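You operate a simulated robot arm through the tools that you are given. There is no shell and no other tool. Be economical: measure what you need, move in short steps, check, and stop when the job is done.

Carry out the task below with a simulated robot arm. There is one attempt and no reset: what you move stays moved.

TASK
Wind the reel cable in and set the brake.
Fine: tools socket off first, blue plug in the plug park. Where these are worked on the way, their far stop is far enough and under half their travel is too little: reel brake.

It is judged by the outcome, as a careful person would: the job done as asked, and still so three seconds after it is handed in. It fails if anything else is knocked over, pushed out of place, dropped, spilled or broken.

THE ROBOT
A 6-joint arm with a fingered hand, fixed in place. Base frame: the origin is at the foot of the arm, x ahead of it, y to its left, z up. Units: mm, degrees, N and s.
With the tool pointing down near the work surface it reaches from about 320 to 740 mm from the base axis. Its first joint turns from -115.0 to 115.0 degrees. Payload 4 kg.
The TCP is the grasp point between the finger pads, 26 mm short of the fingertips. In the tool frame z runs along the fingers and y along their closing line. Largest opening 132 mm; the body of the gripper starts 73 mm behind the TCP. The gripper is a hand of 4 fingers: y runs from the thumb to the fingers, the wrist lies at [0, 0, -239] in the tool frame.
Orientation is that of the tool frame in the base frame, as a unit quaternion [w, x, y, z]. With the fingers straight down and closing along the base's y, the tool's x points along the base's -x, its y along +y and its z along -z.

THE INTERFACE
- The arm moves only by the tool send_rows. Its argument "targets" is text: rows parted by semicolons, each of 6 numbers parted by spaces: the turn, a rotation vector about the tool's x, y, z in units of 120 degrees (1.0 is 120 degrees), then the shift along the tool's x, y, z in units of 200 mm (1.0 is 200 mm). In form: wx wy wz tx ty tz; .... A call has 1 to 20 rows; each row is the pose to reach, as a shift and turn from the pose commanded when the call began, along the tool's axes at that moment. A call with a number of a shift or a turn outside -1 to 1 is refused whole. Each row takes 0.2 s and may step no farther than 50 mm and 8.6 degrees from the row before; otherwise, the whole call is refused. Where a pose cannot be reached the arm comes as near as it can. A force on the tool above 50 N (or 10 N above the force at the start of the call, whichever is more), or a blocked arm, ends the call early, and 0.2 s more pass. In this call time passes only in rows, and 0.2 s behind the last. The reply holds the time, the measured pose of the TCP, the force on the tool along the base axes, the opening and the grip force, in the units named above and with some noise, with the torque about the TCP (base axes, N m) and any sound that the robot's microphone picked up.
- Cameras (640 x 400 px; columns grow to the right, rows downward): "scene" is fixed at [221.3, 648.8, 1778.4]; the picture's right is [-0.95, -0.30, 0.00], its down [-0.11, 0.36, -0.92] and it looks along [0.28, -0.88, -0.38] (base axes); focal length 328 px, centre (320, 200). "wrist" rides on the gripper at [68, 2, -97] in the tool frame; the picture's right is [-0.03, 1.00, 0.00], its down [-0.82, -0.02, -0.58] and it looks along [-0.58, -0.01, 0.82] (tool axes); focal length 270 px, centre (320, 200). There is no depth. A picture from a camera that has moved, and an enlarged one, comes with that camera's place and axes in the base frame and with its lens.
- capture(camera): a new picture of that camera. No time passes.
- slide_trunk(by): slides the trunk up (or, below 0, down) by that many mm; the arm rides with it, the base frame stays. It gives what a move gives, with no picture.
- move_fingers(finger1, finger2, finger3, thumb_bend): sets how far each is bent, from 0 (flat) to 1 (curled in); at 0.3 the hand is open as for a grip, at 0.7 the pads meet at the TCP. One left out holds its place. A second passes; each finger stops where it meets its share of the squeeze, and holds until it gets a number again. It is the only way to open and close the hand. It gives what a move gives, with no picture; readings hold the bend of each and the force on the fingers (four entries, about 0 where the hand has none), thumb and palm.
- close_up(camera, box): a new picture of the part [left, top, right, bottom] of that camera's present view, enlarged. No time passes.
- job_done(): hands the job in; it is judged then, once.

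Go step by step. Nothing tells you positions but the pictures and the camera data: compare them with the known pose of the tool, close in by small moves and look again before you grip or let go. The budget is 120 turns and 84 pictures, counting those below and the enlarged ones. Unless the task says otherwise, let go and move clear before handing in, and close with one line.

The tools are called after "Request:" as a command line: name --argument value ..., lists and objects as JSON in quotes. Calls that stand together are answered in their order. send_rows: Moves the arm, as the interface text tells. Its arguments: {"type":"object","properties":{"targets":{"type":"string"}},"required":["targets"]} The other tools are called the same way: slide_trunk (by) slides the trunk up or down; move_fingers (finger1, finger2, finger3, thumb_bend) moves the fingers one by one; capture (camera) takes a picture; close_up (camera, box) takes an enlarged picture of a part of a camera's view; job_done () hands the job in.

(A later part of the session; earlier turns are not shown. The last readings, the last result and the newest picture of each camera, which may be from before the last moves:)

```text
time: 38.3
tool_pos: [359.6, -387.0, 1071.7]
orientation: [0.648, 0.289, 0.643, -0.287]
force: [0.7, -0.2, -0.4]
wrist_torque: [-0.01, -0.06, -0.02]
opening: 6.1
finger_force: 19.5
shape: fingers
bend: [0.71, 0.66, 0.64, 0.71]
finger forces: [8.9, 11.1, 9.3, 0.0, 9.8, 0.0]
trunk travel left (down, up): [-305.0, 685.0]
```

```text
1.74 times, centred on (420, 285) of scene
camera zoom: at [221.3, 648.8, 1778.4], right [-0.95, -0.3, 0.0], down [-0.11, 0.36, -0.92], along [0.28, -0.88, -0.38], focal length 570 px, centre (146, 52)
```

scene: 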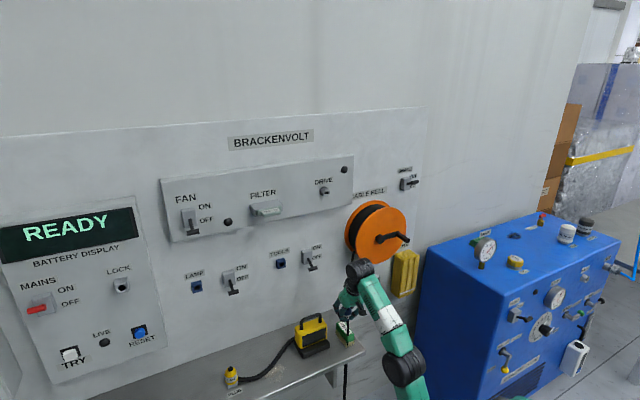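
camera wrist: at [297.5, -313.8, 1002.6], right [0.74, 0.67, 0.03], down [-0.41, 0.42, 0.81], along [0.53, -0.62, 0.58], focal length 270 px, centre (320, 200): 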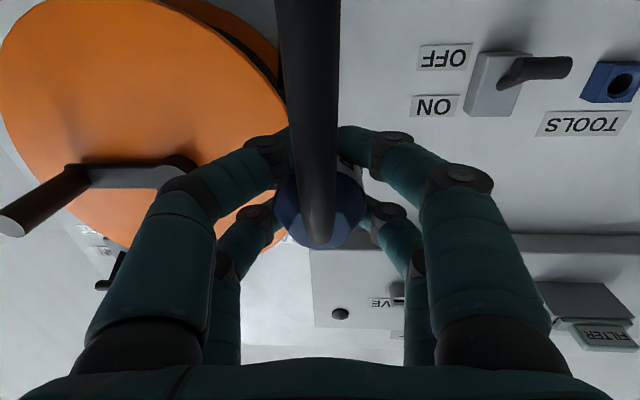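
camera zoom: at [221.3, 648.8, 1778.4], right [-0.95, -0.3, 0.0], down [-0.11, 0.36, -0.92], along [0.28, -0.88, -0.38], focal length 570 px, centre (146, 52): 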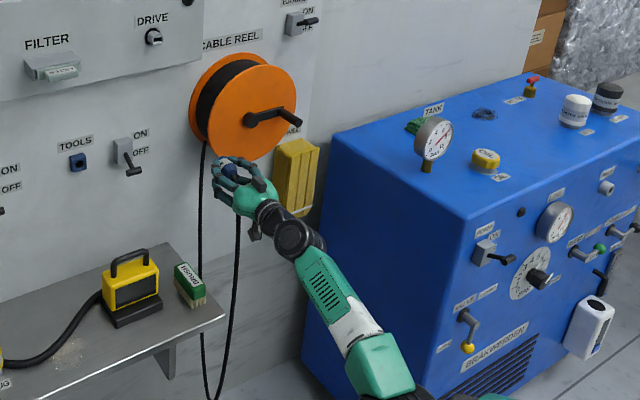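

Level and free, and the cables hang clear. I'll lower the trunk 205 to reach park height.

Request:
slide_trunk --by -205

Request:
send_rows --targets "0 0 0 0 -0.2 0; 0 0 0 0 -0.4 0; 0 0 0 0 -0.6 0; 0 0 0 0 -0.8 0"

Request:
capture --camera "wrist"

```text
time: 40.5
tool_pos: [359.7, -387.9, 867.1]
orientation: [0.649, 0.288, 0.644, -0.285]
force: [0.5, 0.0, -0.7]
wrist_torque: [0.0, -0.02, 0.01]
opening: 6.2
finger_force: 19.4
shape: fingers
bend: [0.71, 0.66, 0.64, 0.71]
finger forces: [8.9, 11.0, 9.3, 0.0, 9.9, 0.1]
trunk travel left (down, up): [-100.0, 890.0]
```

```text
time: 41.5
tool_pos: [240.4, -494.0, 866.1]
orientation: [0.649, 0.289, 0.643, -0.286]
force: [0.2, 0.0, -0.1]
wrist_torque: [0.01, 0.01, -0.01]
opening: 6.2
finger_force: 19.8
shape: fingers
bend: [0.71, 0.66, 0.64, 0.71]
finger forces: [8.9, 11.1, 9.4, 0.0, 10.0, 0.0]
trunk travel left (down, up): [-100.0, 890.0]
```

```text
46 pictures are left
camera wrist: at [178.1, -420.6, 796.7], right [0.74, 0.67, 0.03], down [-0.41, 0.42, 0.81], along [0.53, -0.62, 0.58], focal length 270 px, centre (320, 200)
```

wrist: 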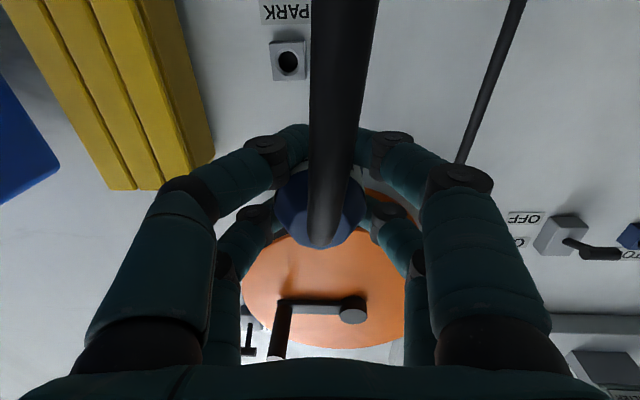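

The park socket is visible below-right; from this camera it is about 28 mm further right and 30 mm lower. I'll align at the same standoff and check.

Request:
send_rows --targets "0 0 0 0.08 -0.07 0.1; 0 0 0 0.15 -0.14 0.2; 0 0 0 0.15 -0.14 0.3"

Request:
capture --camera "wrist"

Request:
close_up --camera "scene" --box '[340, 250, 420, 300]'

```text
time: 42.3
tool_pos: [260.0, -558.5, 834.8]
orientation: [0.648, 0.289, 0.644, -0.286]
force: [0.6, 0.4, -0.4]
wrist_torque: [0.01, 0.01, 0.0]
opening: 6.0
finger_force: 19.7
shape: fingers
bend: [0.71, 0.66, 0.64, 0.71]
finger forces: [9.1, 11.2, 9.5, 0.0, 10.2, 0.0]
trunk travel left (down, up): [-100.0, 890.0]
```

```text
45 pictures are left
camera wrist: at [198.0, -484.4, 766.6], right [0.74, 0.67, 0.03], down [-0.41, 0.41, 0.81], along [0.53, -0.62, 0.58], focal length 270 px, centre (320, 200)
```

wrist: 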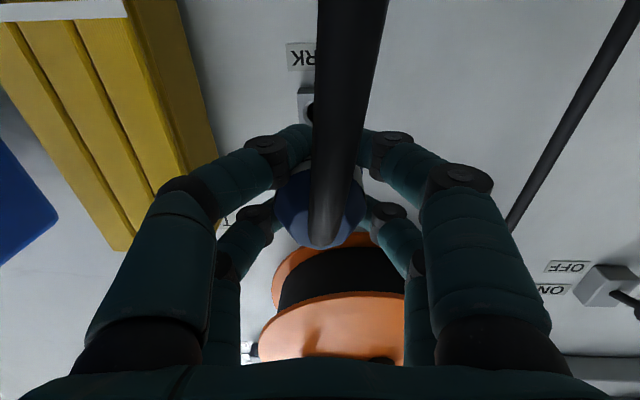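

```text
8.00 times, centred on (380, 275) of scene
camera zoom: at [221.3, 648.8, 1778.4], right [-0.95, -0.3, 0.0], down [-0.11, 0.36, -0.92], along [0.28, -0.88, -0.38], focal length 2622 px, centre (-160, -400)
```

zoom: 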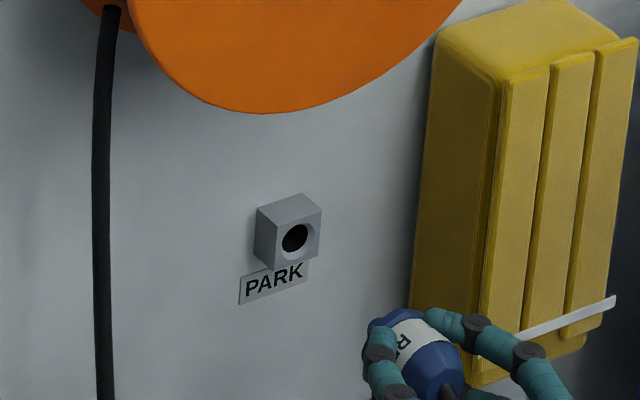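

The alignment looks close in both views. I'll zoom into the wrist view to fine-tune.

Request:
close_up --camera "wrist" --box '[260, 40, 420, 140]'

```text
4.00 times, centred on (340, 90) of wrist
camera zoom: at [198.0, -484.4, 766.6], right [0.74, 0.67, 0.03], down [-0.41, 0.41, 0.81], along [0.53, -0.62, 0.58], focal length 1081 px, centre (240, 640)
```

zoom: 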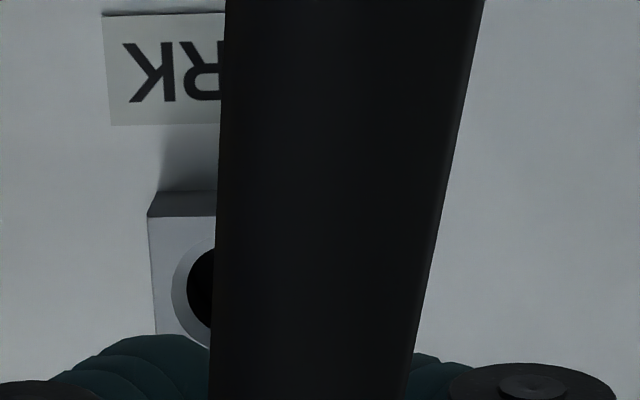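

I need about 3 mm lower; then I'll advance 45 mm and look.

Request:
send_rows --targets "0 0 0 0.015 0.003 0.08; 0 0 0 0.015 0.003 0.16; 0 0 0 0.015 0.003 0.21"

Request:
close_up --camera "scene" --box '[340, 250, 420, 300]'

Request:
capture --camera "wrist"

```text
time: 43.1
tool_pos: [288.4, -588.3, 832.1]
orientation: [0.649, 0.288, 0.644, -0.285]
force: [0.6, -0.2, 0.0]
wrist_torque: [0.0, -0.04, 0.02]
opening: 5.8
finger_force: 20.0
shape: fingers
bend: [0.71, 0.66, 0.64, 0.71]
finger forces: [9.1, 11.2, 9.6, 0.0, 10.1, 0.0]
trunk travel left (down, up): [-100.0, 890.0]
```

```text
8.00 times, centred on (380, 275) of scene
camera zoom: at [221.3, 648.8, 1778.4], right [-0.95, -0.3, 0.0], down [-0.11, 0.36, -0.92], along [0.28, -0.88, -0.38], focal length 2622 px, centre (-160, -400)
```

zoom: 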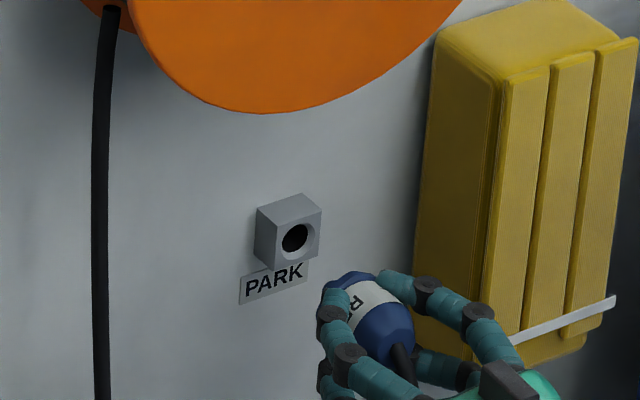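

```text
41 pictures are left
camera wrist: at [227.3, -515.0, 763.4], right [0.74, 0.67, 0.03], down [-0.41, 0.41, 0.81], along [0.53, -0.62, 0.58], focal length 270 px, centre (320, 200)
```

wrist: 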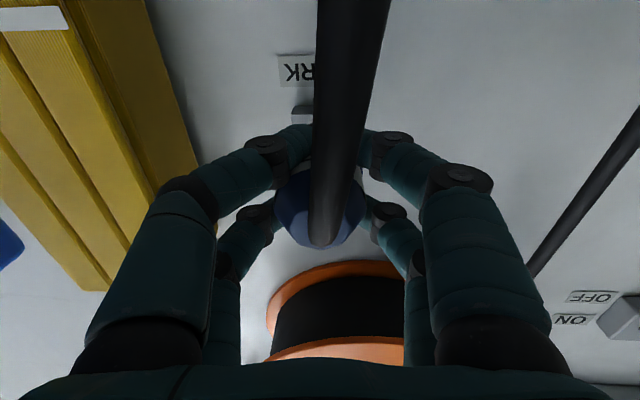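

I'll advance slowly towards the hole, watching the force.

Request:
send_rows --targets "0 0 0 0 0 0.03; 0 0 0 0 0 0.06; 0 0 0 0 0 0.09; 0 0 0 0 0 0.12; 0 0 0 0 0 0.15"

Request:
close_up --camera "scene" --box '[340, 250, 420, 300]'

```text
time: 44.3
tool_pos: [310.4, -610.8, 834.1]
orientation: [0.648, 0.288, 0.644, -0.286]
force: [0.1, -0.2, -0.5]
wrist_torque: [0.0, 0.01, 0.02]
opening: 5.9
finger_force: 19.7
shape: fingers
bend: [0.71, 0.66, 0.64, 0.71]
finger forces: [9.1, 11.3, 9.6, 0.0, 10.1, 0.1]
trunk travel left (down, up): [-100.0, 890.0]
```

```text
8.00 times, centred on (380, 275) of scene
camera zoom: at [221.3, 648.8, 1778.4], right [-0.95, -0.3, 0.0], down [-0.11, 0.36, -0.92], along [0.28, -0.88, -0.38], focal length 2622 px, centre (-160, -400)
```

zoom: 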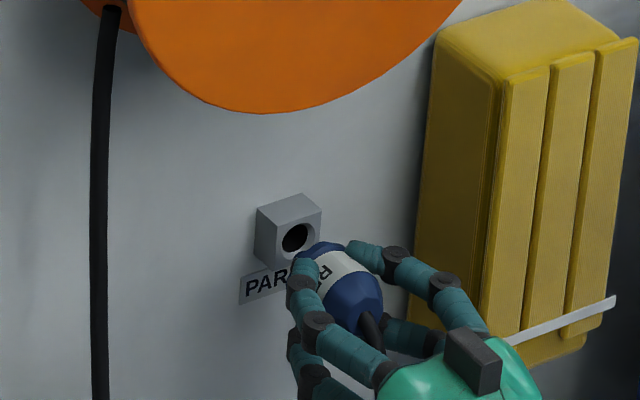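

No contact yet and the plug front still lies along the outward line from the hole, about 20 mm out. I'll continue slowly.

Request:
send_rows --targets "0 0 0 0 0 0.02; 0 0 0 0 0 0.04; 0 0 0 0 0 0.06; 0 0 0 0 0 0.08"

Request:
close_up --camera "scene" --box '[340, 250, 420, 300]'

Request:
capture --camera "wrist"

```text
time: 45.3
tool_pos: [318.4, -622.2, 835.6]
orientation: [0.65, 0.289, 0.642, -0.287]
force: [-8.7, 8.1, 1.1]
wrist_torque: [-0.07, -0.07, 0.01]
opening: 5.1
finger_force: 22.5
shape: fingers
bend: [0.71, 0.67, 0.64, 0.71]
finger forces: [9.7, 13.3, 10.9, 0.0, 11.3, 0.0]
trunk travel left (down, up): [-100.0, 890.0]
```

```text
8.00 times, centred on (380, 275) of scene
camera zoom: at [221.3, 648.8, 1778.4], right [-0.95, -0.3, 0.0], down [-0.11, 0.36, -0.92], along [0.28, -0.88, -0.38], focal length 2622 px, centre (-160, -400)
```

zoom: 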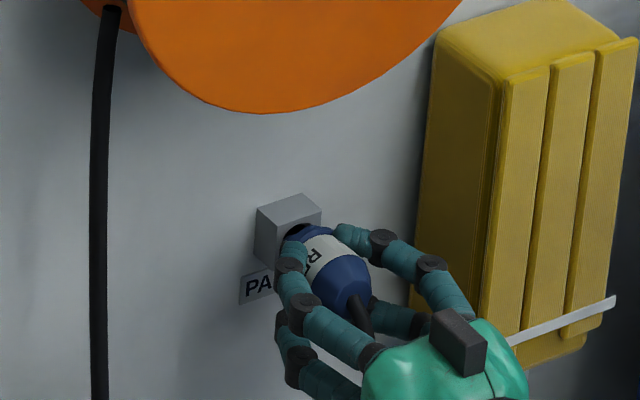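

```text
38 pictures are left
camera wrist: at [256.6, -548.1, 765.6], right [0.74, 0.67, 0.03], down [-0.41, 0.42, 0.81], along [0.53, -0.62, 0.58], focal length 270 px, centre (320, 200)
```

wrist: 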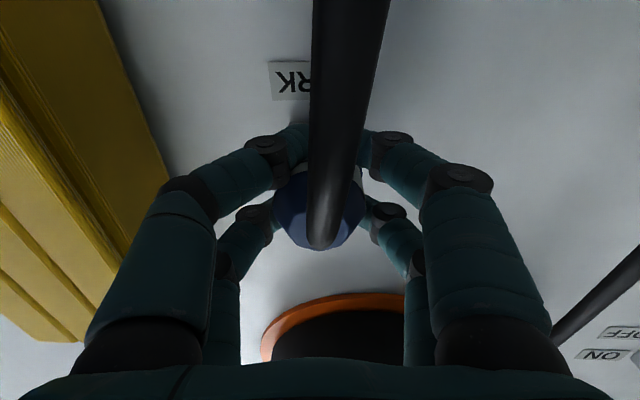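

The nose is at the hole with light contact. I'll press in gently.

Request:
send_rows --targets "0 0 0 0 0 0.02; 0 0 0 0 0 0.035; 0 0 0 0 0 0.05"

Request:
close_up --camera "scene" --box '[350, 262, 398, 292]'

```text
time: 46.1
tool_pos: [325.7, -630.2, 834.8]
orientation: [0.65, 0.289, 0.642, -0.287]
force: [-9.8, 4.2, 7.9]
wrist_torque: [-0.3, -0.26, -0.16]
opening: 5.5
finger_force: 24.1
shape: fingers
bend: [0.71, 0.68, 0.65, 0.71]
finger forces: [8.3, 14.4, 14.7, 0.1, 11.0, 0.0]
trunk travel left (down, up): [-100.0, 890.0]
```

```text
13.33 times, centred on (374, 277) of scene
camera zoom: at [221.3, 648.8, 1778.4], right [-0.95, -0.3, 0.0], down [-0.11, 0.36, -0.92], along [0.28, -0.88, -0.38], focal length 4370 px, centre (-400, -827)
```

zoom: 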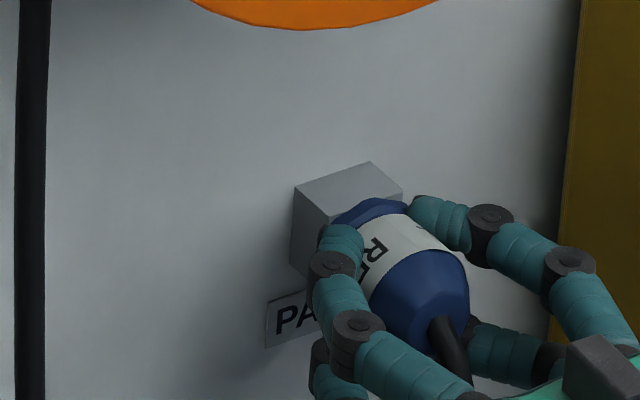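

A blue flange is still showing between ring and block, so perhaps 8 mm remain. I'll press further.

Request:
send_rows --targets "0 0 0 0 0 0.02; 0 0 0 0 0 0.04; 0 0 0 0 0 0.06"

Request:
close_up --camera "scene" --box '[350, 262, 398, 292]'

```text
time: 46.8
tool_pos: [328.8, -634.2, 836.7]
orientation: [0.648, 0.288, 0.644, -0.289]
force: [-25.8, 32.5, -11.9]
wrist_torque: [0.03, 0.12, 0.16]
opening: 5.0
finger_force: 30.4
shape: fingers
bend: [0.72, 0.71, 0.68, 0.73]
finger forces: [18.0, 15.6, 11.0, 0.0, 16.5, 0.1]
trunk travel left (down, up): [-100.0, 890.0]
stopped in row 3: the force on the tool passed its limit at 55 N (the readings are from after the stop); the commanded pose is now the measured one
```

```text
13.33 times, centred on (374, 277) of scene
camera zoom: at [221.3, 648.8, 1778.4], right [-0.95, -0.3, 0.0], down [-0.11, 0.36, -0.92], along [0.28, -0.88, -0.38], focal length 4370 px, centre (-400, -827)
```

zoom: 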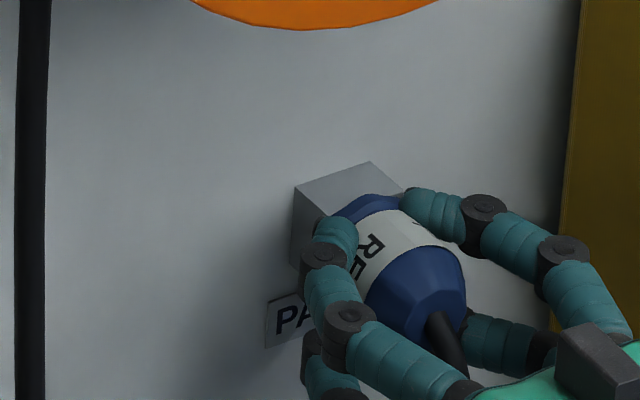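

It's hard against the stop, so likely seated. I'll open the fingers a little and verify that the plug stays.

Request:
move_fingers --finger1 0.5 --finger2 0.5 --finger3 0.5 --thumb_bend 0.5

Request:
close_up --camera "scene" --box '[350, 262, 398, 292]'

Request:
capture --camera "wrist"

```text
time: 47.8
tool_pos: [330.2, -636.2, 831.7]
orientation: [0.647, 0.288, 0.645, -0.287]
force: [0.8, 0.2, 0.1]
wrist_torque: [0.01, 0.01, -0.01]
opening: 65.4
finger_force: 0.0
shape: fingers
bend: [0.5, 0.5, 0.5, 0.5]
finger forces: [0.1, 0.1, 0.1, 0.0, 0.0, 0.0]
trunk travel left (down, up): [-100.0, 890.0]
```

```text
13.33 times, centred on (374, 277) of scene
camera zoom: at [221.3, 648.8, 1778.4], right [-0.95, -0.3, 0.0], down [-0.11, 0.36, -0.92], along [0.28, -0.88, -0.38], focal length 4370 px, centre (-400, -827)
```

zoom: 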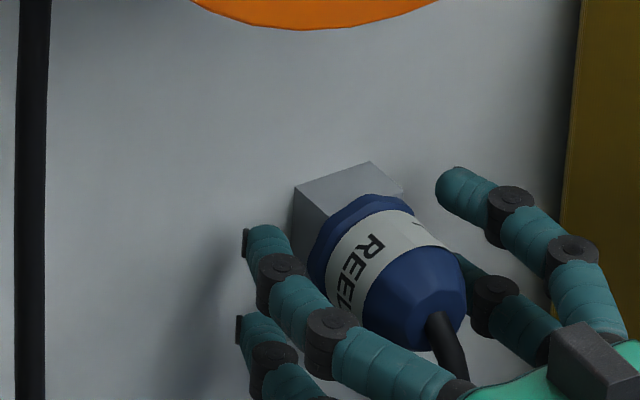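

```text
34 pictures are left
camera wrist: at [268.6, -562.6, 764.5], right [0.74, 0.67, 0.03], down [-0.41, 0.41, 0.81], along [0.53, -0.62, 0.58], focal length 270 px, centre (320, 200)
```

wrist: 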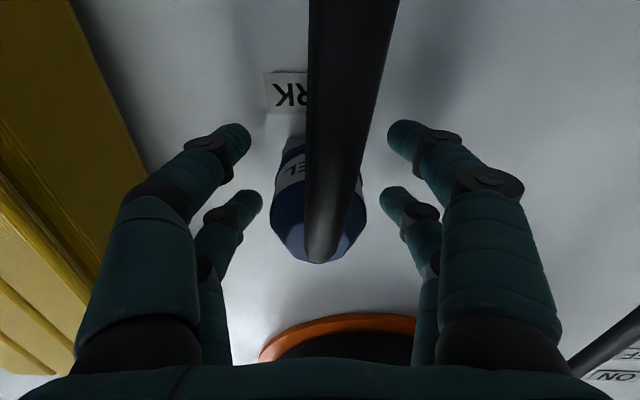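

The plug stays seated, straight in the park. I'll retract straight back and check it from afar.

Request:
send_rows --targets "0 0 0 0 0 -0.15; 0 0 0 0 0 -0.35; 0 0 0 0 0 -0.55; 0 0 0 0 0 -0.75"

Request:
capture --camera "wrist"

Request:
close_up --camera "scene" --box '[340, 240, 420, 290]'

```text
time: 48.8
tool_pos: [230.4, -526.0, 839.6]
orientation: [0.645, 0.29, 0.646, -0.286]
force: [0.1, -0.6, -1.4]
wrist_torque: [-0.02, -0.02, 0.0]
opening: 65.3
finger_force: 0.2
shape: fingers
bend: [0.5, 0.5, 0.5, 0.5]
finger forces: [0.0, 0.0, 0.0, 0.0, 0.0, 0.1]
out of reach, approached as far as the arm can: row 4
trunk travel left (down, up): [-100.0, 890.0]
```

```text
33 pictures are left
camera wrist: at [168.6, -452.3, 772.2], right [0.74, 0.67, 0.03], down [-0.4, 0.41, 0.82], along [0.53, -0.62, 0.57], focal length 270 px, centre (320, 200)
```

wrist: 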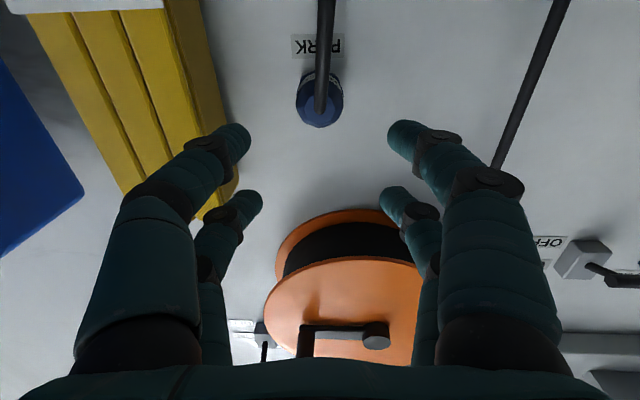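

```text
8.00 times, centred on (380, 265) of scene
camera zoom: at [221.3, 648.8, 1778.4], right [-0.95, -0.3, 0.0], down [-0.11, 0.36, -0.92], along [0.28, -0.88, -0.38], focal length 2622 px, centre (-160, -320)
```

zoom: 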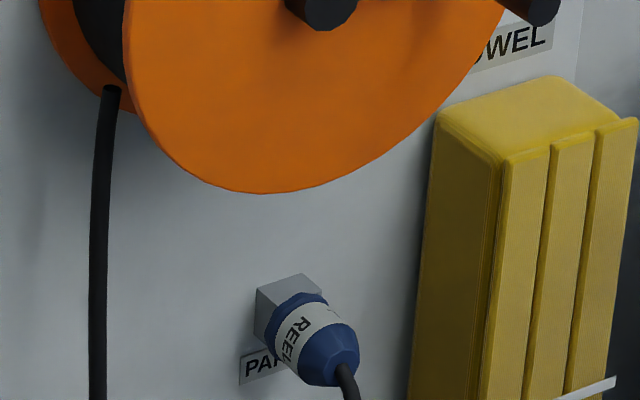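

The plug is parked well. Next I'll move right (t≈-300) to clear the crank and slide the trunk up towards the brake height.

Request:
send_rows --targets "0 0 0 0 -0.2 0.05; 0 0 0 0 -0.4 0.05; 0 0 0 0 -0.58 0.05"

```text
time: 49.5
tool_pos: [151.5, -609.2, 841.0]
orientation: [0.648, 0.287, 0.645, -0.286]
force: [-0.3, 0.5, 0.1]
wrist_torque: [0.0, 0.0, -0.04]
opening: 65.5
finger_force: 0.1
shape: fingers
bend: [0.5, 0.5, 0.5, 0.5]
finger forces: [0.0, 0.0, 0.0, 0.0, 0.0, 0.1]
trunk travel left (down, up): [-100.0, 890.0]
```

Request:
slide_trunk --by 400

Request:
capture --camera "wrist"

Request:
capture --camera "scene"

```text
time: 53.4
tool_pos: [152.4, -610.0, 1240.9]
orientation: [0.647, 0.287, 0.645, -0.286]
force: [0.3, -0.1, 0.2]
wrist_torque: [-0.01, 0.02, -0.01]
opening: 65.5
finger_force: 0.0
shape: fingers
bend: [0.5, 0.5, 0.5, 0.5]
finger forces: [0.0, 0.0, 0.1, 0.0, 0.0, 0.1]
trunk travel left (down, up): [-500.0, 490.0]
```

```text
31 pictures are left
camera wrist: at [90.0, -536.9, 1171.6], right [0.74, 0.67, 0.03], down [-0.41, 0.41, 0.81], along [0.53, -0.62, 0.58], focal length 270 px, centre (320, 200)
```

wrist: 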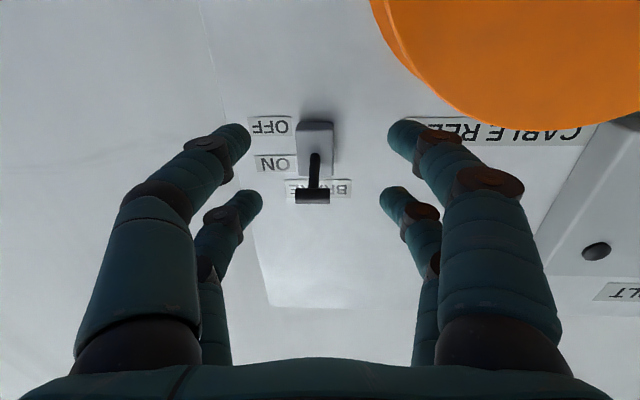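

```text
30 pictures are left
```

scene: 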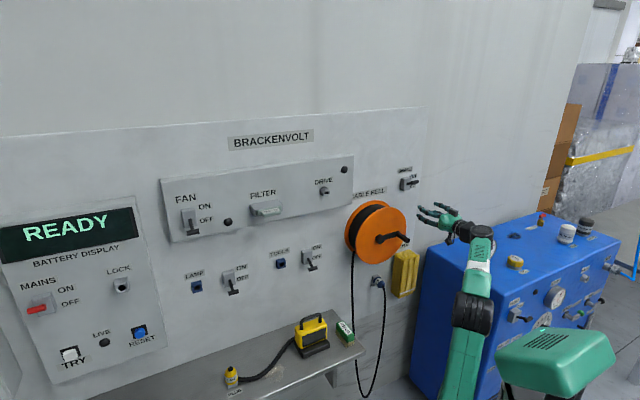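

The brake lever is up (ON), bar at about t≈-305, z≈1320. I must release it first, so I'll close the fingers and go above it.

Request:
move_fingers --finger1 0.7 --finger2 0.7 --finger3 0.7 --thumb_bend 0.7

Request:
slide_trunk --by 150

Request:
send_rows --targets "0 0 0 0 -0.02 0.15; 0 0 0 0 -0.03 0.3"

Request:
capture --camera "wrist"

Request:
close_up --camera "scene" --box '[360, 140, 480, 215]'

```text
time: 54.4
tool_pos: [153.1, -610.8, 1239.9]
orientation: [0.647, 0.288, 0.645, -0.287]
force: [0.0, 0.0, -0.1]
wrist_torque: [-0.02, -0.01, 0.02]
opening: 1.4
finger_force: 0.1
shape: fingers
bend: [0.7, 0.7, 0.7, 0.7]
finger forces: [0.0, 0.1, 0.0, 0.0, 0.0, 0.0]
trunk travel left (down, up): [-500.0, 490.0]
```

```text
time: 56.1
tool_pos: [151.7, -610.2, 1390.0]
orientation: [0.647, 0.288, 0.645, -0.287]
force: [-0.6, 0.1, 0.3]
wrist_torque: [0.0, -0.01, 0.0]
opening: 1.5
finger_force: 0.0
shape: fingers
bend: [0.7, 0.7, 0.7, 0.7]
finger forces: [0.0, 0.0, 0.0, 0.0, 0.0, 0.1]
trunk travel left (down, up): [-650.0, 340.0]
```

```text
time: 56.7
tool_pos: [188.0, -660.6, 1390.6]
orientation: [0.648, 0.29, 0.644, -0.286]
force: [0.1, 0.5, -0.2]
wrist_torque: [0.02, -0.01, 0.0]
opening: 1.6
finger_force: 0.1
shape: fingers
bend: [0.7, 0.7, 0.7, 0.7]
finger forces: [0.0, 0.0, 0.0, 0.0, 0.0, 0.1]
trunk travel left (down, up): [-650.0, 340.0]
```

```text
29 pictures are left
camera wrist: at [125.6, -586.3, 1321.5], right [0.74, 0.67, 0.03], down [-0.41, 0.41, 0.81], along [0.53, -0.62, 0.58], focal length 270 px, centre (320, 200)
```

wrist: 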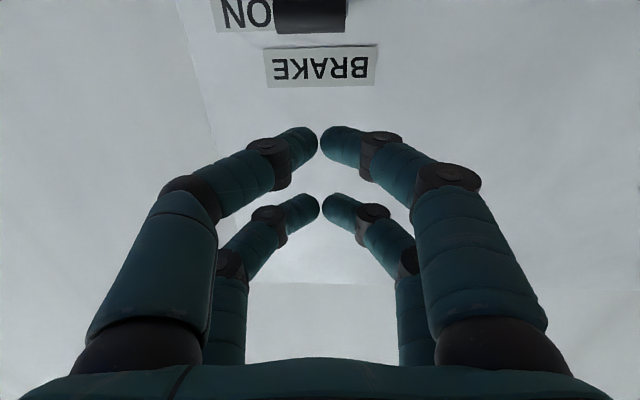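

```text
5.33 times, centred on (420, 178) of scene
camera zoom: at [221.3, 648.8, 1778.4], right [-0.95, -0.3, 0.0], down [-0.11, 0.36, -0.92], along [0.28, -0.88, -0.38], focal length 1748 px, centre (-213, 320)
```

zoom: 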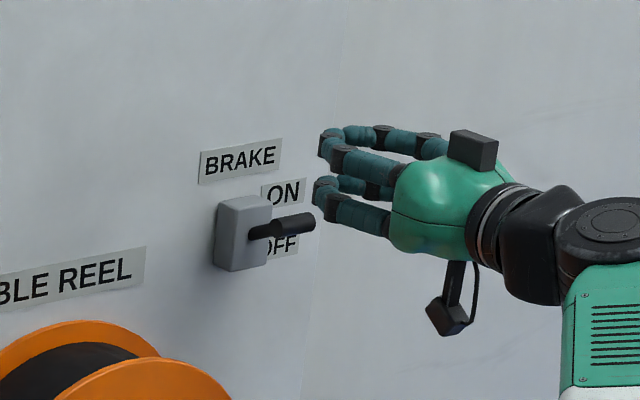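

The bar is at d≈686, z≈1325. I'll advance 59 mm above it and then push down.

Request:
send_rows --targets "0 0 0 0 -0.01 0.15; 0 0 0 0 -0.01 0.295"

Request:
capture --camera "wrist"

```text
time: 57.3
tool_pos: [225.8, -706.1, 1389.2]
orientation: [0.646, 0.289, 0.645, -0.287]
force: [0.5, -0.1, -0.4]
wrist_torque: [0.0, 0.02, -0.01]
opening: 1.4
finger_force: 0.1
shape: fingers
bend: [0.7, 0.7, 0.7, 0.7]
finger forces: [0.1, 0.0, 0.0, 0.1, 0.0, 0.0]
trunk travel left (down, up): [-650.0, 340.0]
```

```text
27 pictures are left
camera wrist: at [164.8, -632.9, 1320.8], right [0.74, 0.67, 0.03], down [-0.41, 0.41, 0.82], along [0.53, -0.62, 0.58], focal length 270 px, centre (320, 200)
```

wrist: 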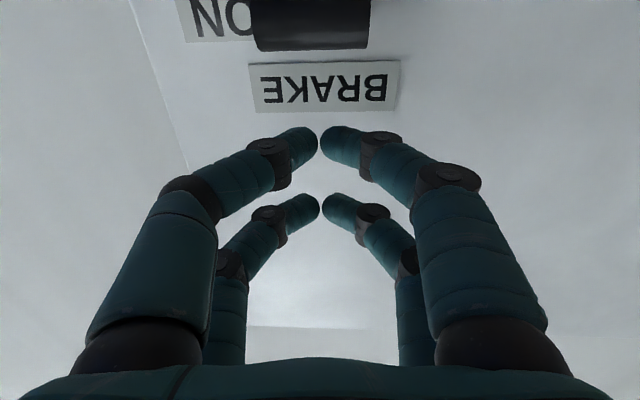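

The geometry matches the earlier switch. I'll push down now until the stop.

Request:
send_rows --targets "0 0 0 0.1 -0.02 0; 0 0 0 0.18 -0.02 0; 0 0 0 0.26 -0.02 0; 0 0 0 0.34 -0.02 0; 0 0 0 0.4 -0.02 0; 0 0 0 0.46 -0.02 0; 0 0 0 0.5 -0.02 0"

Request:
capture --camera "wrist"

```text
time: 58.9
tool_pos: [221.6, -714.5, 1318.0]
orientation: [0.649, 0.286, 0.643, -0.288]
force: [-5.1, 14.4, 20.5]
wrist_torque: [0.06, -0.43, 0.38]
opening: 5.4
finger_force: 12.1
shape: fingers
bend: [0.71, 0.7, 0.7, 0.7]
finger forces: [24.6, 0.0, 0.0, 0.0, 0.1, 0.0]
out of reach, approached as far as the arm can: row 5, 6, 7
trunk travel left (down, up): [-650.0, 340.0]
```

```text
26 pictures are left
camera wrist: at [160.3, -640.3, 1247.1], right [0.74, 0.67, 0.03], down [-0.41, 0.42, 0.81], along [0.53, -0.61, 0.58], focal length 270 px, centre (320, 200)
```

wrist: 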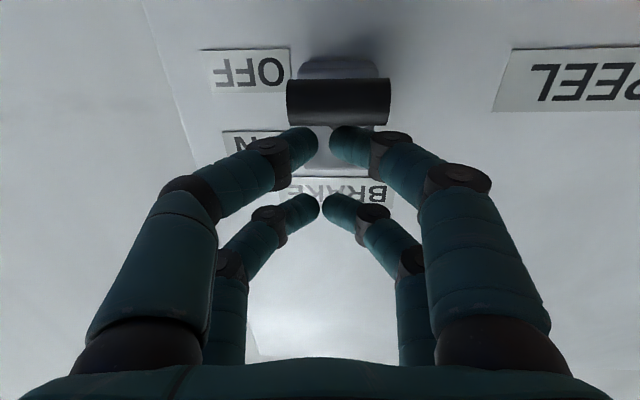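

The bar is about 52 of 60 mm down and the arm ran to its limit here. I'll use the trunk for the last few mm.

Request:
slide_trunk --by -10

Request:
capture --camera "wrist"

```text
time: 59.5
tool_pos: [224.9, -720.1, 1296.6]
orientation: [0.645, 0.289, 0.648, -0.283]
force: [5.4, 2.9, -0.3]
wrist_torque: [0.1, -0.07, -0.03]
opening: 9.5
finger_force: 3.2
shape: fingers
bend: [0.66, 0.7, 0.7, 0.7]
finger forces: [6.3, 0.0, 0.0, 0.0, 0.1, 0.0]
trunk travel left (down, up): [-640.0, 350.0]
```

```text
25 pictures are left
camera wrist: at [163.0, -645.9, 1227.8], right [0.74, 0.67, 0.03], down [-0.4, 0.41, 0.82], along [0.54, -0.62, 0.57], focal length 270 px, centre (320, 200)
```

wrist: 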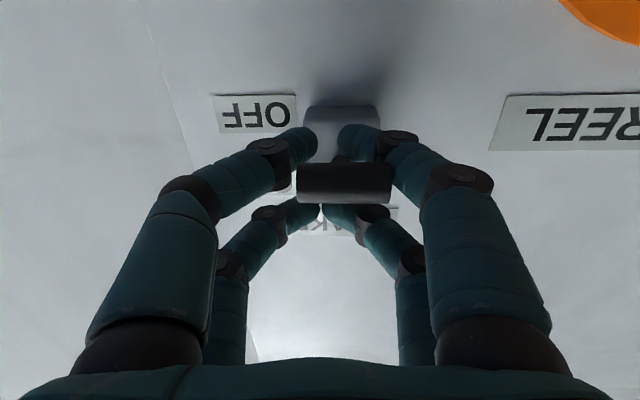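

The tips slipped so the lever stem sits between the lower tips, but the upper tips are above the bar and can push it down. I'll continue down with the trunk.

Request:
slide_trunk --by -18

Request:
slide_trunk --by -10

Request:
capture --camera "wrist"

```text
time: 60.2
tool_pos: [223.5, -719.1, 1281.7]
orientation: [0.646, 0.289, 0.646, -0.286]
force: [1.7, 0.2, 5.0]
wrist_torque: [-0.16, -0.24, -0.05]
opening: 5.8
finger_force: 6.6
shape: fingers
bend: [0.68, 0.71, 0.7, 0.7]
finger forces: [4.2, 9.3, 0.0, 0.1, 0.1, 0.0]
trunk travel left (down, up): [-622.0, 368.0]
```

```text
time: 60.7
tool_pos: [222.0, -716.1, 1277.2]
orientation: [0.649, 0.287, 0.642, -0.288]
force: [-5.1, 3.3, 26.2]
wrist_torque: [-0.3, -0.62, -0.06]
opening: 1.8
finger_force: 13.9
shape: fingers
bend: [0.7, 0.72, 0.69, 0.7]
finger forces: [0.4, 27.5, 0.0, 0.1, 0.1, 0.0]
trunk travel left (down, up): [-612.0, 378.0]
```

```text
24 pictures are left
camera wrist: at [159.3, -642.3, 1207.9], right [0.74, 0.67, 0.03], down [-0.41, 0.42, 0.81], along [0.53, -0.61, 0.58], focal length 270 px, centre (320, 200)
```

wrist: 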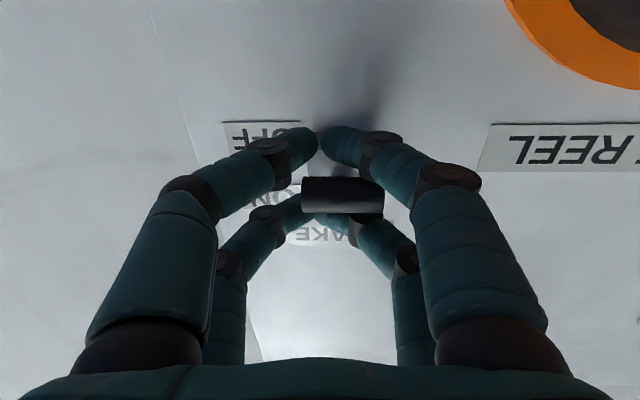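

The bar has moved about 54 mm, the same as the tools switch's full travel, and it now resists with 26 N. I'll open the fingers, back off and verify.

Request:
move_fingers --finger1 0.45 --finger2 0.45 --finger3 0.45 --thumb_bend 0.45

Request:
send_rows --targets "0 0 0 0 0 -0.2; 0 0 0 0 0 -0.4; 0 0 0 0 0 -0.55"

Request:
close_up --camera "scene" --box '[370, 150, 450, 200]'

```text
time: 61.7
tool_pos: [220.4, -715.8, 1275.0]
orientation: [0.648, 0.288, 0.644, -0.287]
force: [-9.2, -1.6, 27.5]
wrist_torque: [-0.09, -0.53, -0.07]
opening: 82.4
finger_force: 14.4
shape: fingers
bend: [0.45, 0.73, 0.45, 0.45]
finger forces: [0.1, 28.4, 0.0, 0.1, 0.0, 0.0]
trunk travel left (down, up): [-612.0, 378.0]
```

```text
time: 62.5
tool_pos: [153.3, -661.8, 1304.6]
orientation: [0.644, 0.291, 0.649, -0.281]
force: [0.0, -0.7, -0.5]
wrist_torque: [-0.02, 0.03, 0.0]
opening: 82.6
finger_force: 0.1
shape: fingers
bend: [0.45, 0.45, 0.45, 0.45]
finger forces: [0.1, 0.0, 0.0, 0.1, 0.1, 0.0]
out of reach, approached as far as the arm can: row 1, 2, 3
trunk travel left (down, up): [-612.0, 378.0]
```

```text
8.00 times, centred on (410, 175) of scene
camera zoom: at [221.3, 648.8, 1778.4], right [-0.95, -0.3, 0.0], down [-0.11, 0.36, -0.92], along [0.28, -0.88, -0.38], focal length 2622 px, centre (-400, 400)
```

zoom: 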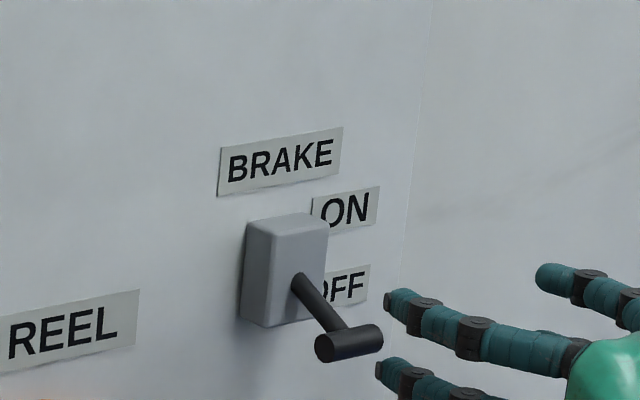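

The brake is fully OFF. For the crank I'll use the hand pitched about 45° down (comfortable for the arm), so I'll pitch and drop here to the right of the crank, then look at the handle.

Request:
send_rows --targets "0 0.06 0 0.09 0 -0.05; 0 0.12 0 0.18 0 -0.1; 0 0.18 0 0.27 0 -0.15; 0 0.24 0 0.36 0 -0.2; 0 0.3 0 0.45 0 -0.24; 0 0.375 0 0.52 0 -0.27"

Request:
capture --camera "wrist"

Request:
close_up --camera "scene" --box '[320, 180, 480, 280]'

```text
refused: row 6 steps farther than a row can; nothing moved
```

```text
22 pictures are left
camera wrist: at [89.8, -587.2, 1237.2], right [0.74, 0.67, 0.04], down [-0.4, 0.4, 0.82], along [0.54, -0.62, 0.57], focal length 270 px, centre (320, 200)
```

wrist: 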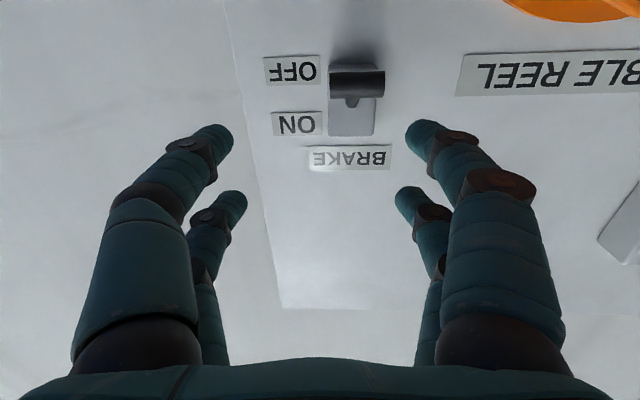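

```text
4.00 times, centred on (400, 230) of scene
camera zoom: at [221.3, 648.8, 1778.4], right [-0.95, -0.3, 0.0], down [-0.11, 0.36, -0.92], along [0.28, -0.88, -0.38], focal length 1311 px, centre (0, 80)
```

zoom: 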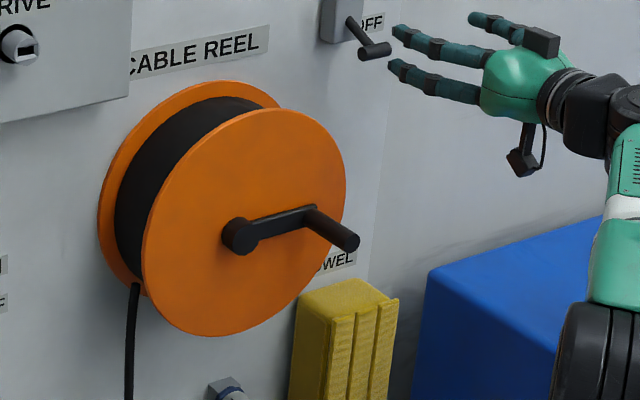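

One step was a little too large; I'll resend with even steps.

Request:
send_rows --targets "0 0.0625 0 0.09 0 -0.05; 0 0.125 0 0.18 0 -0.1; 0 0.1875 0 0.27 0 -0.15; 0 0.25 0 0.36 0 -0.2; 0 0.3125 0 0.45 0 -0.24; 0 0.375 0 0.52 0 -0.27"

```text
time: 63.9
tool_pos: [116.4, -621.8, 1200.3]
orientation: [0.348, 0.378, 0.844, -0.153]
force: [-0.3, 0.2, 0.7]
wrist_torque: [0.0, -0.03, -0.01]
opening: 82.5
finger_force: 0.0
shape: fingers
bend: [0.45, 0.45, 0.45, 0.45]
finger forces: [0.0, 0.0, 0.1, 0.0, 0.0, 0.0]
trunk travel left (down, up): [-612.0, 378.0]
```

Request:
slide_trunk --by -77

Request:
capture --camera "wrist"

```text
time: 65.1
tool_pos: [117.3, -621.8, 1124.0]
orientation: [0.35, 0.377, 0.844, -0.153]
force: [0.1, 0.3, -0.9]
wrist_torque: [-0.01, -0.02, 0.01]
opening: 82.3
finger_force: 0.0
shape: fingers
bend: [0.45, 0.45, 0.45, 0.45]
finger forces: [0.1, 0.0, 0.0, 0.1, 0.0, 0.0]
trunk travel left (down, up): [-535.0, 455.0]
```

```text
20 pictures are left
camera wrist: at [41.2, -533.1, 1143.9], right [0.75, 0.66, 0.02], down [0.1, -0.14, 0.98], along [0.65, -0.74, -0.17], focal length 270 px, centre (320, 200)
```

wrist: 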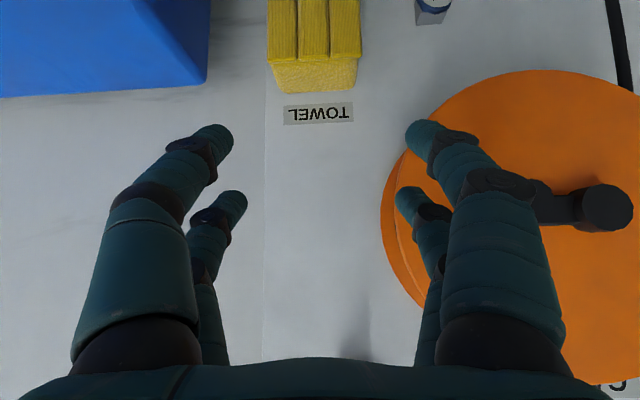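

I see the handle end-on at about t≈-212, z≈1130, with its tip near d≈530. I'll back off from the wall and centre in front of the handle for a better measurement.

Request:
send_rows --targets "0 0 0 0.1 0 -0.1; 0 0 0 0.21 0.05 -0.207; 0 0 0 0.21 0.24 -0.207; 0 0 0 0.21 0.43 -0.207; 0 0 0 0.21 0.595 -0.207"

Request:
capture --camera "wrist"

```text
time: 66.3
tool_pos: [165.7, -498.2, 1124.6]
orientation: [0.35, 0.376, 0.844, -0.153]
force: [-0.4, -0.1, -0.4]
wrist_torque: [0.0, 0.01, -0.01]
opening: 82.4
finger_force: 0.1
shape: fingers
bend: [0.45, 0.45, 0.45, 0.45]
finger forces: [0.0, 0.0, 0.0, 0.0, 0.0, 0.0]
trunk travel left (down, up): [-535.0, 455.0]
```

```text
19 pictures are left
camera wrist: at [89.5, -409.3, 1144.4], right [0.75, 0.66, 0.02], down [0.1, -0.14, 0.98], along [0.65, -0.74, -0.17], focal length 270 px, centre (320, 200)
```

wrist: 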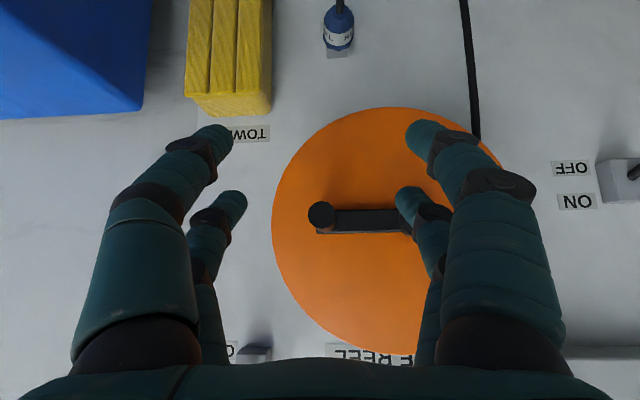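

The handle is measured: axis at t≈-211, z≈1124, from d≈534 to 605; hub at t≈-128, z≈1122, crank radius ≈82. I'll move straight in so the fingers straddle the handle.

Request:
send_rows --targets "0 0 0 -0.126 0.003 0.125; 0 0 0 -0.252 0.005 0.25"

Request:
capture --camera "wrist"

```text
time: 66.9
tool_pos: [213.6, -550.6, 1124.2]
orientation: [0.35, 0.377, 0.844, -0.153]
force: [0.0, 0.3, 0.5]
wrist_torque: [0.03, 0.03, 0.0]
opening: 82.5
finger_force: 0.1
shape: fingers
bend: [0.45, 0.45, 0.45, 0.45]
finger forces: [0.0, 0.1, 0.0, 0.1, 0.1, 0.0]
trunk travel left (down, up): [-535.0, 455.0]
```

```text
18 pictures are left
camera wrist: at [138.5, -462.0, 1143.8], right [0.75, 0.66, 0.02], down [0.1, -0.14, 0.98], along [0.65, -0.74, -0.17], focal length 270 px, centre (320, 200)
```

wrist: 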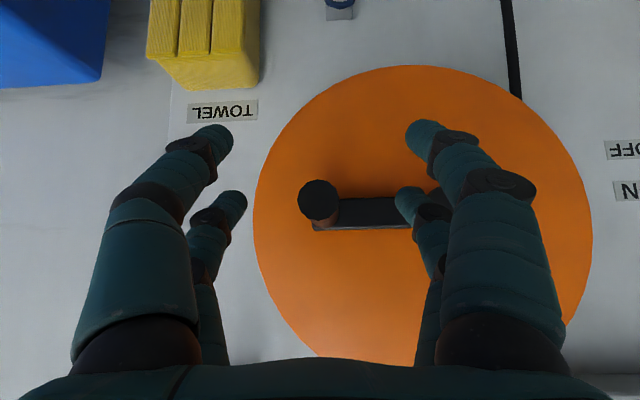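

The handle lies centred between the fingers, and I refine the crank radius to ≈80 with the hub at t≈-130. I'll close the grip.

Request:
move_fingers --finger1 0.75 --finger2 0.75 --finger3 0.75 --thumb_bend 0.75

```text
time: 67.9
tool_pos: [214.6, -550.1, 1123.7]
orientation: [0.35, 0.376, 0.844, -0.153]
force: [1.3, -3.1, 0.3]
wrist_torque: [0.01, 0.0, -0.02]
opening: 0.0
finger_force: 6.8
shape: fingers
bend: [0.73, 0.67, 0.65, 0.73]
finger forces: [0.0, 6.2, 7.3, 0.1, 0.0, 0.0]
trunk travel left (down, up): [-535.0, 455.0]
```

Only the upper finger pair is on the handle; the lower pair misses its tip. I'll reopen, go 16 mm deeper and regrip.

Request:
move_fingers --finger1 0.5 --finger2 0.5 --finger3 0.5 --thumb_bend 0.5

Request:
send_rows --targets "0 0 0 -0.057 0.005 0.056"

Request:
move_fingers --finger1 0.75 --finger2 0.75 --finger3 0.75 --thumb_bend 0.75

Request:
capture --camera "wrist"

```text
time: 68.9
tool_pos: [214.5, -549.3, 1124.2]
orientation: [0.351, 0.376, 0.844, -0.153]
force: [0.0, -0.6, 0.2]
wrist_torque: [-0.02, 0.01, -0.01]
opening: 65.2
finger_force: 0.1
shape: fingers
bend: [0.5, 0.5, 0.5, 0.5]
finger forces: [0.1, 0.0, 0.0, 0.0, 0.1, 0.1]
trunk travel left (down, up): [-535.0, 455.0]
```

```text
time: 69.3
tool_pos: [225.0, -560.4, 1123.1]
orientation: [0.351, 0.376, 0.844, -0.152]
force: [-1.3, -0.7, -0.5]
wrist_torque: [0.04, -0.02, 0.02]
opening: 65.5
finger_force: 0.0
shape: fingers
bend: [0.5, 0.5, 0.5, 0.5]
finger forces: [0.0, 0.0, 0.0, 0.0, 0.0, 0.0]
trunk travel left (down, up): [-535.0, 455.0]
```

```text
time: 70.3
tool_pos: [226.8, -560.7, 1124.8]
orientation: [0.349, 0.377, 0.844, -0.153]
force: [0.5, -1.6, -1.1]
wrist_torque: [0.01, 0.02, -0.03]
opening: 0.1
finger_force: 6.8
shape: fingers
bend: [0.73, 0.67, 0.64, 0.73]
finger forces: [0.0, 6.3, 7.6, 0.1, 0.0, 0.0]
trunk travel left (down, up): [-535.0, 455.0]
```

```text
17 pictures are left
camera wrist: at [150.1, -473.0, 1143.6], right [0.75, 0.66, 0.02], down [0.1, -0.14, 0.98], along [0.65, -0.74, -0.17], focal length 270 px, centre (320, 200)
```

wrist: 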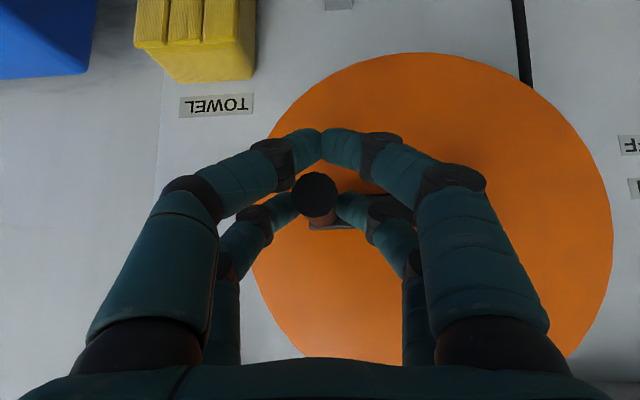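

The upper pair grips the sides and the lower pair closes under the handle. I'll try the first 45° of clockwise cranking and check that the handle follows.

Request:
send_rows --targets "0 0 0 0.073 0.0136 0.0735; 0 0 0 0.141 0.0536 0.142; 0 0 0 0.1994 0.117 0.2008"

Request:
capture --camera "wrist"

```text
time: 71.1
tool_pos: [242.4, -545.3, 1067.8]
orientation: [0.349, 0.377, 0.844, -0.152]
force: [-4.4, -0.1, -1.6]
wrist_torque: [0.11, -0.01, -0.14]
opening: 0.0
finger_force: 7.4
shape: fingers
bend: [0.73, 0.71, 0.64, 0.73]
finger forces: [0.1, 5.2, 9.3, 0.0, 0.0, 0.0]
trunk travel left (down, up): [-535.0, 455.0]
```

```text
16 pictures are left
camera wrist: at [166.6, -457.5, 1087.3], right [0.75, 0.66, 0.02], down [0.1, -0.14, 0.98], along [0.65, -0.74, -0.17], focal length 270 px, centre (320, 200)
```

wrist: 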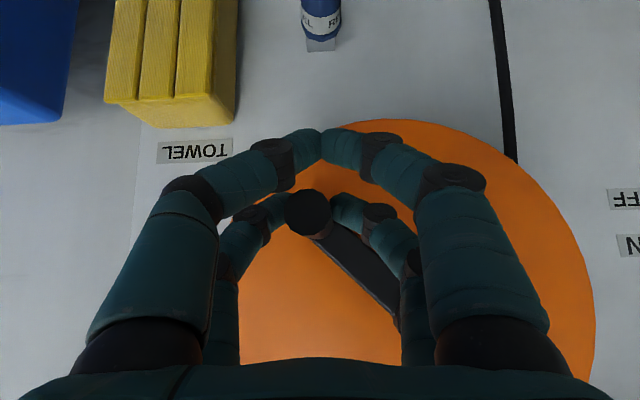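

The handle follows nicely. I'll continue clockwise around to the left and up (to 225°).

Request:
send_rows --targets "0 0 0 0.0562 0.1138 0.0566; 0 0 0 0.0815 0.248 0.0821; 0 0 0 0.073 0.3864 0.0735; 0 0 0 0.0316 0.5123 0.0318; 0 0 0 -0.0376 0.6105 -0.0379; 0 0 0 -0.1264 0.6692 -0.1273; 0 0 0 -0.224 0.6813 -0.2256; 0 0 0 -0.3186 0.6454 -0.3208; 0 0 0 -0.3988 0.5657 -0.4016"

Request:
capture --camera "wrist"

```text
time: 73.1
tool_pos: [328.1, -471.7, 1181.1]
orientation: [0.351, 0.377, 0.844, -0.152]
force: [-11.8, 0.7, -10.5]
wrist_torque: [0.41, -0.03, -0.41]
opening: 0.0
finger_force: 15.6
shape: fingers
bend: [0.73, 0.72, 0.53, 0.73]
finger forces: [0.0, 0.0, 11.8, 0.1, 20.0, 0.0]
trunk travel left (down, up): [-535.0, 455.0]
```

```text
15 pictures are left
camera wrist: at [251.5, -384.2, 1201.3], right [0.75, 0.66, 0.02], down [0.09, -0.15, 0.98], along [0.65, -0.74, -0.17], focal length 270 px, centre (320, 200)
```

wrist: 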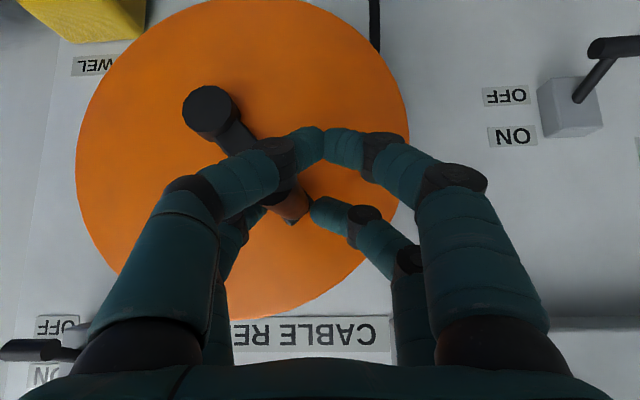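

The handle still follows, but it sits about 13 mm off-centre, so the true hub is nearer t≈-140 with radius ≈71. I'll continue with the corrected circle.

Request:
send_rows --targets "0 0 0 0.0345 -0.082 0.0348; 0 0 0 -0.0152 -0.183 -0.0153; 0 0 0 -0.0377 -0.302 -0.038; 0 0 0 -0.0303 -0.425 -0.0305; 0 0 0 0.0063 -0.5366 0.0064; 0 0 0 0.068 -0.6238 0.0685; 0 0 0 0.1466 -0.6759 0.1477; 0 0 0 0.2334 -0.6867 0.235; 0 0 0 0.3173 -0.6547 0.3195; 0 0 0 0.3885 -0.584 0.3912"

Request:
capture --camera "wrist"

```text
time: 74.1
tool_pos: [267.1, -519.4, 1202.2]
orientation: [0.361, 0.373, 0.839, -0.164]
force: [-4.3, 1.1, 14.9]
wrist_torque: [-0.22, -0.2, -0.08]
opening: 0.0
finger_force: 8.7
shape: fingers
bend: [0.73, 0.7, 0.75, 0.74]
finger forces: [0.0, 0.1, 18.4, 0.1, 0.0, 0.0]
trunk travel left (down, up): [-535.0, 455.0]
stopped in row 4: the force on the tool passed its limit at 51 N (the readings are from after the stop); the commanded pose is now the measured one
```

```text
14 pictures are left
camera wrist: at [191.3, -430.4, 1218.8], right [0.76, 0.65, 0.01], down [0.08, -0.11, 0.99], along [0.65, -0.75, -0.14], focal length 270 px, centre (320, 200)
```

wrist: 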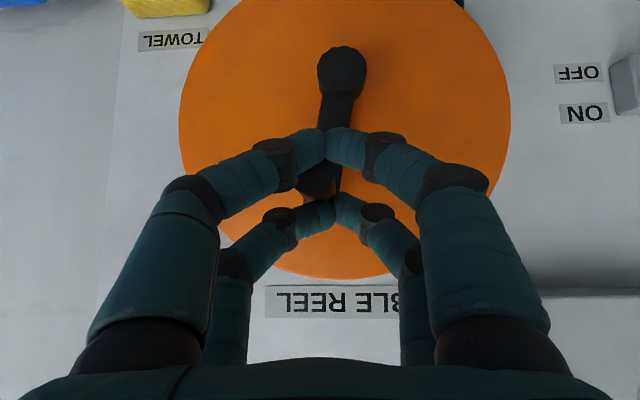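

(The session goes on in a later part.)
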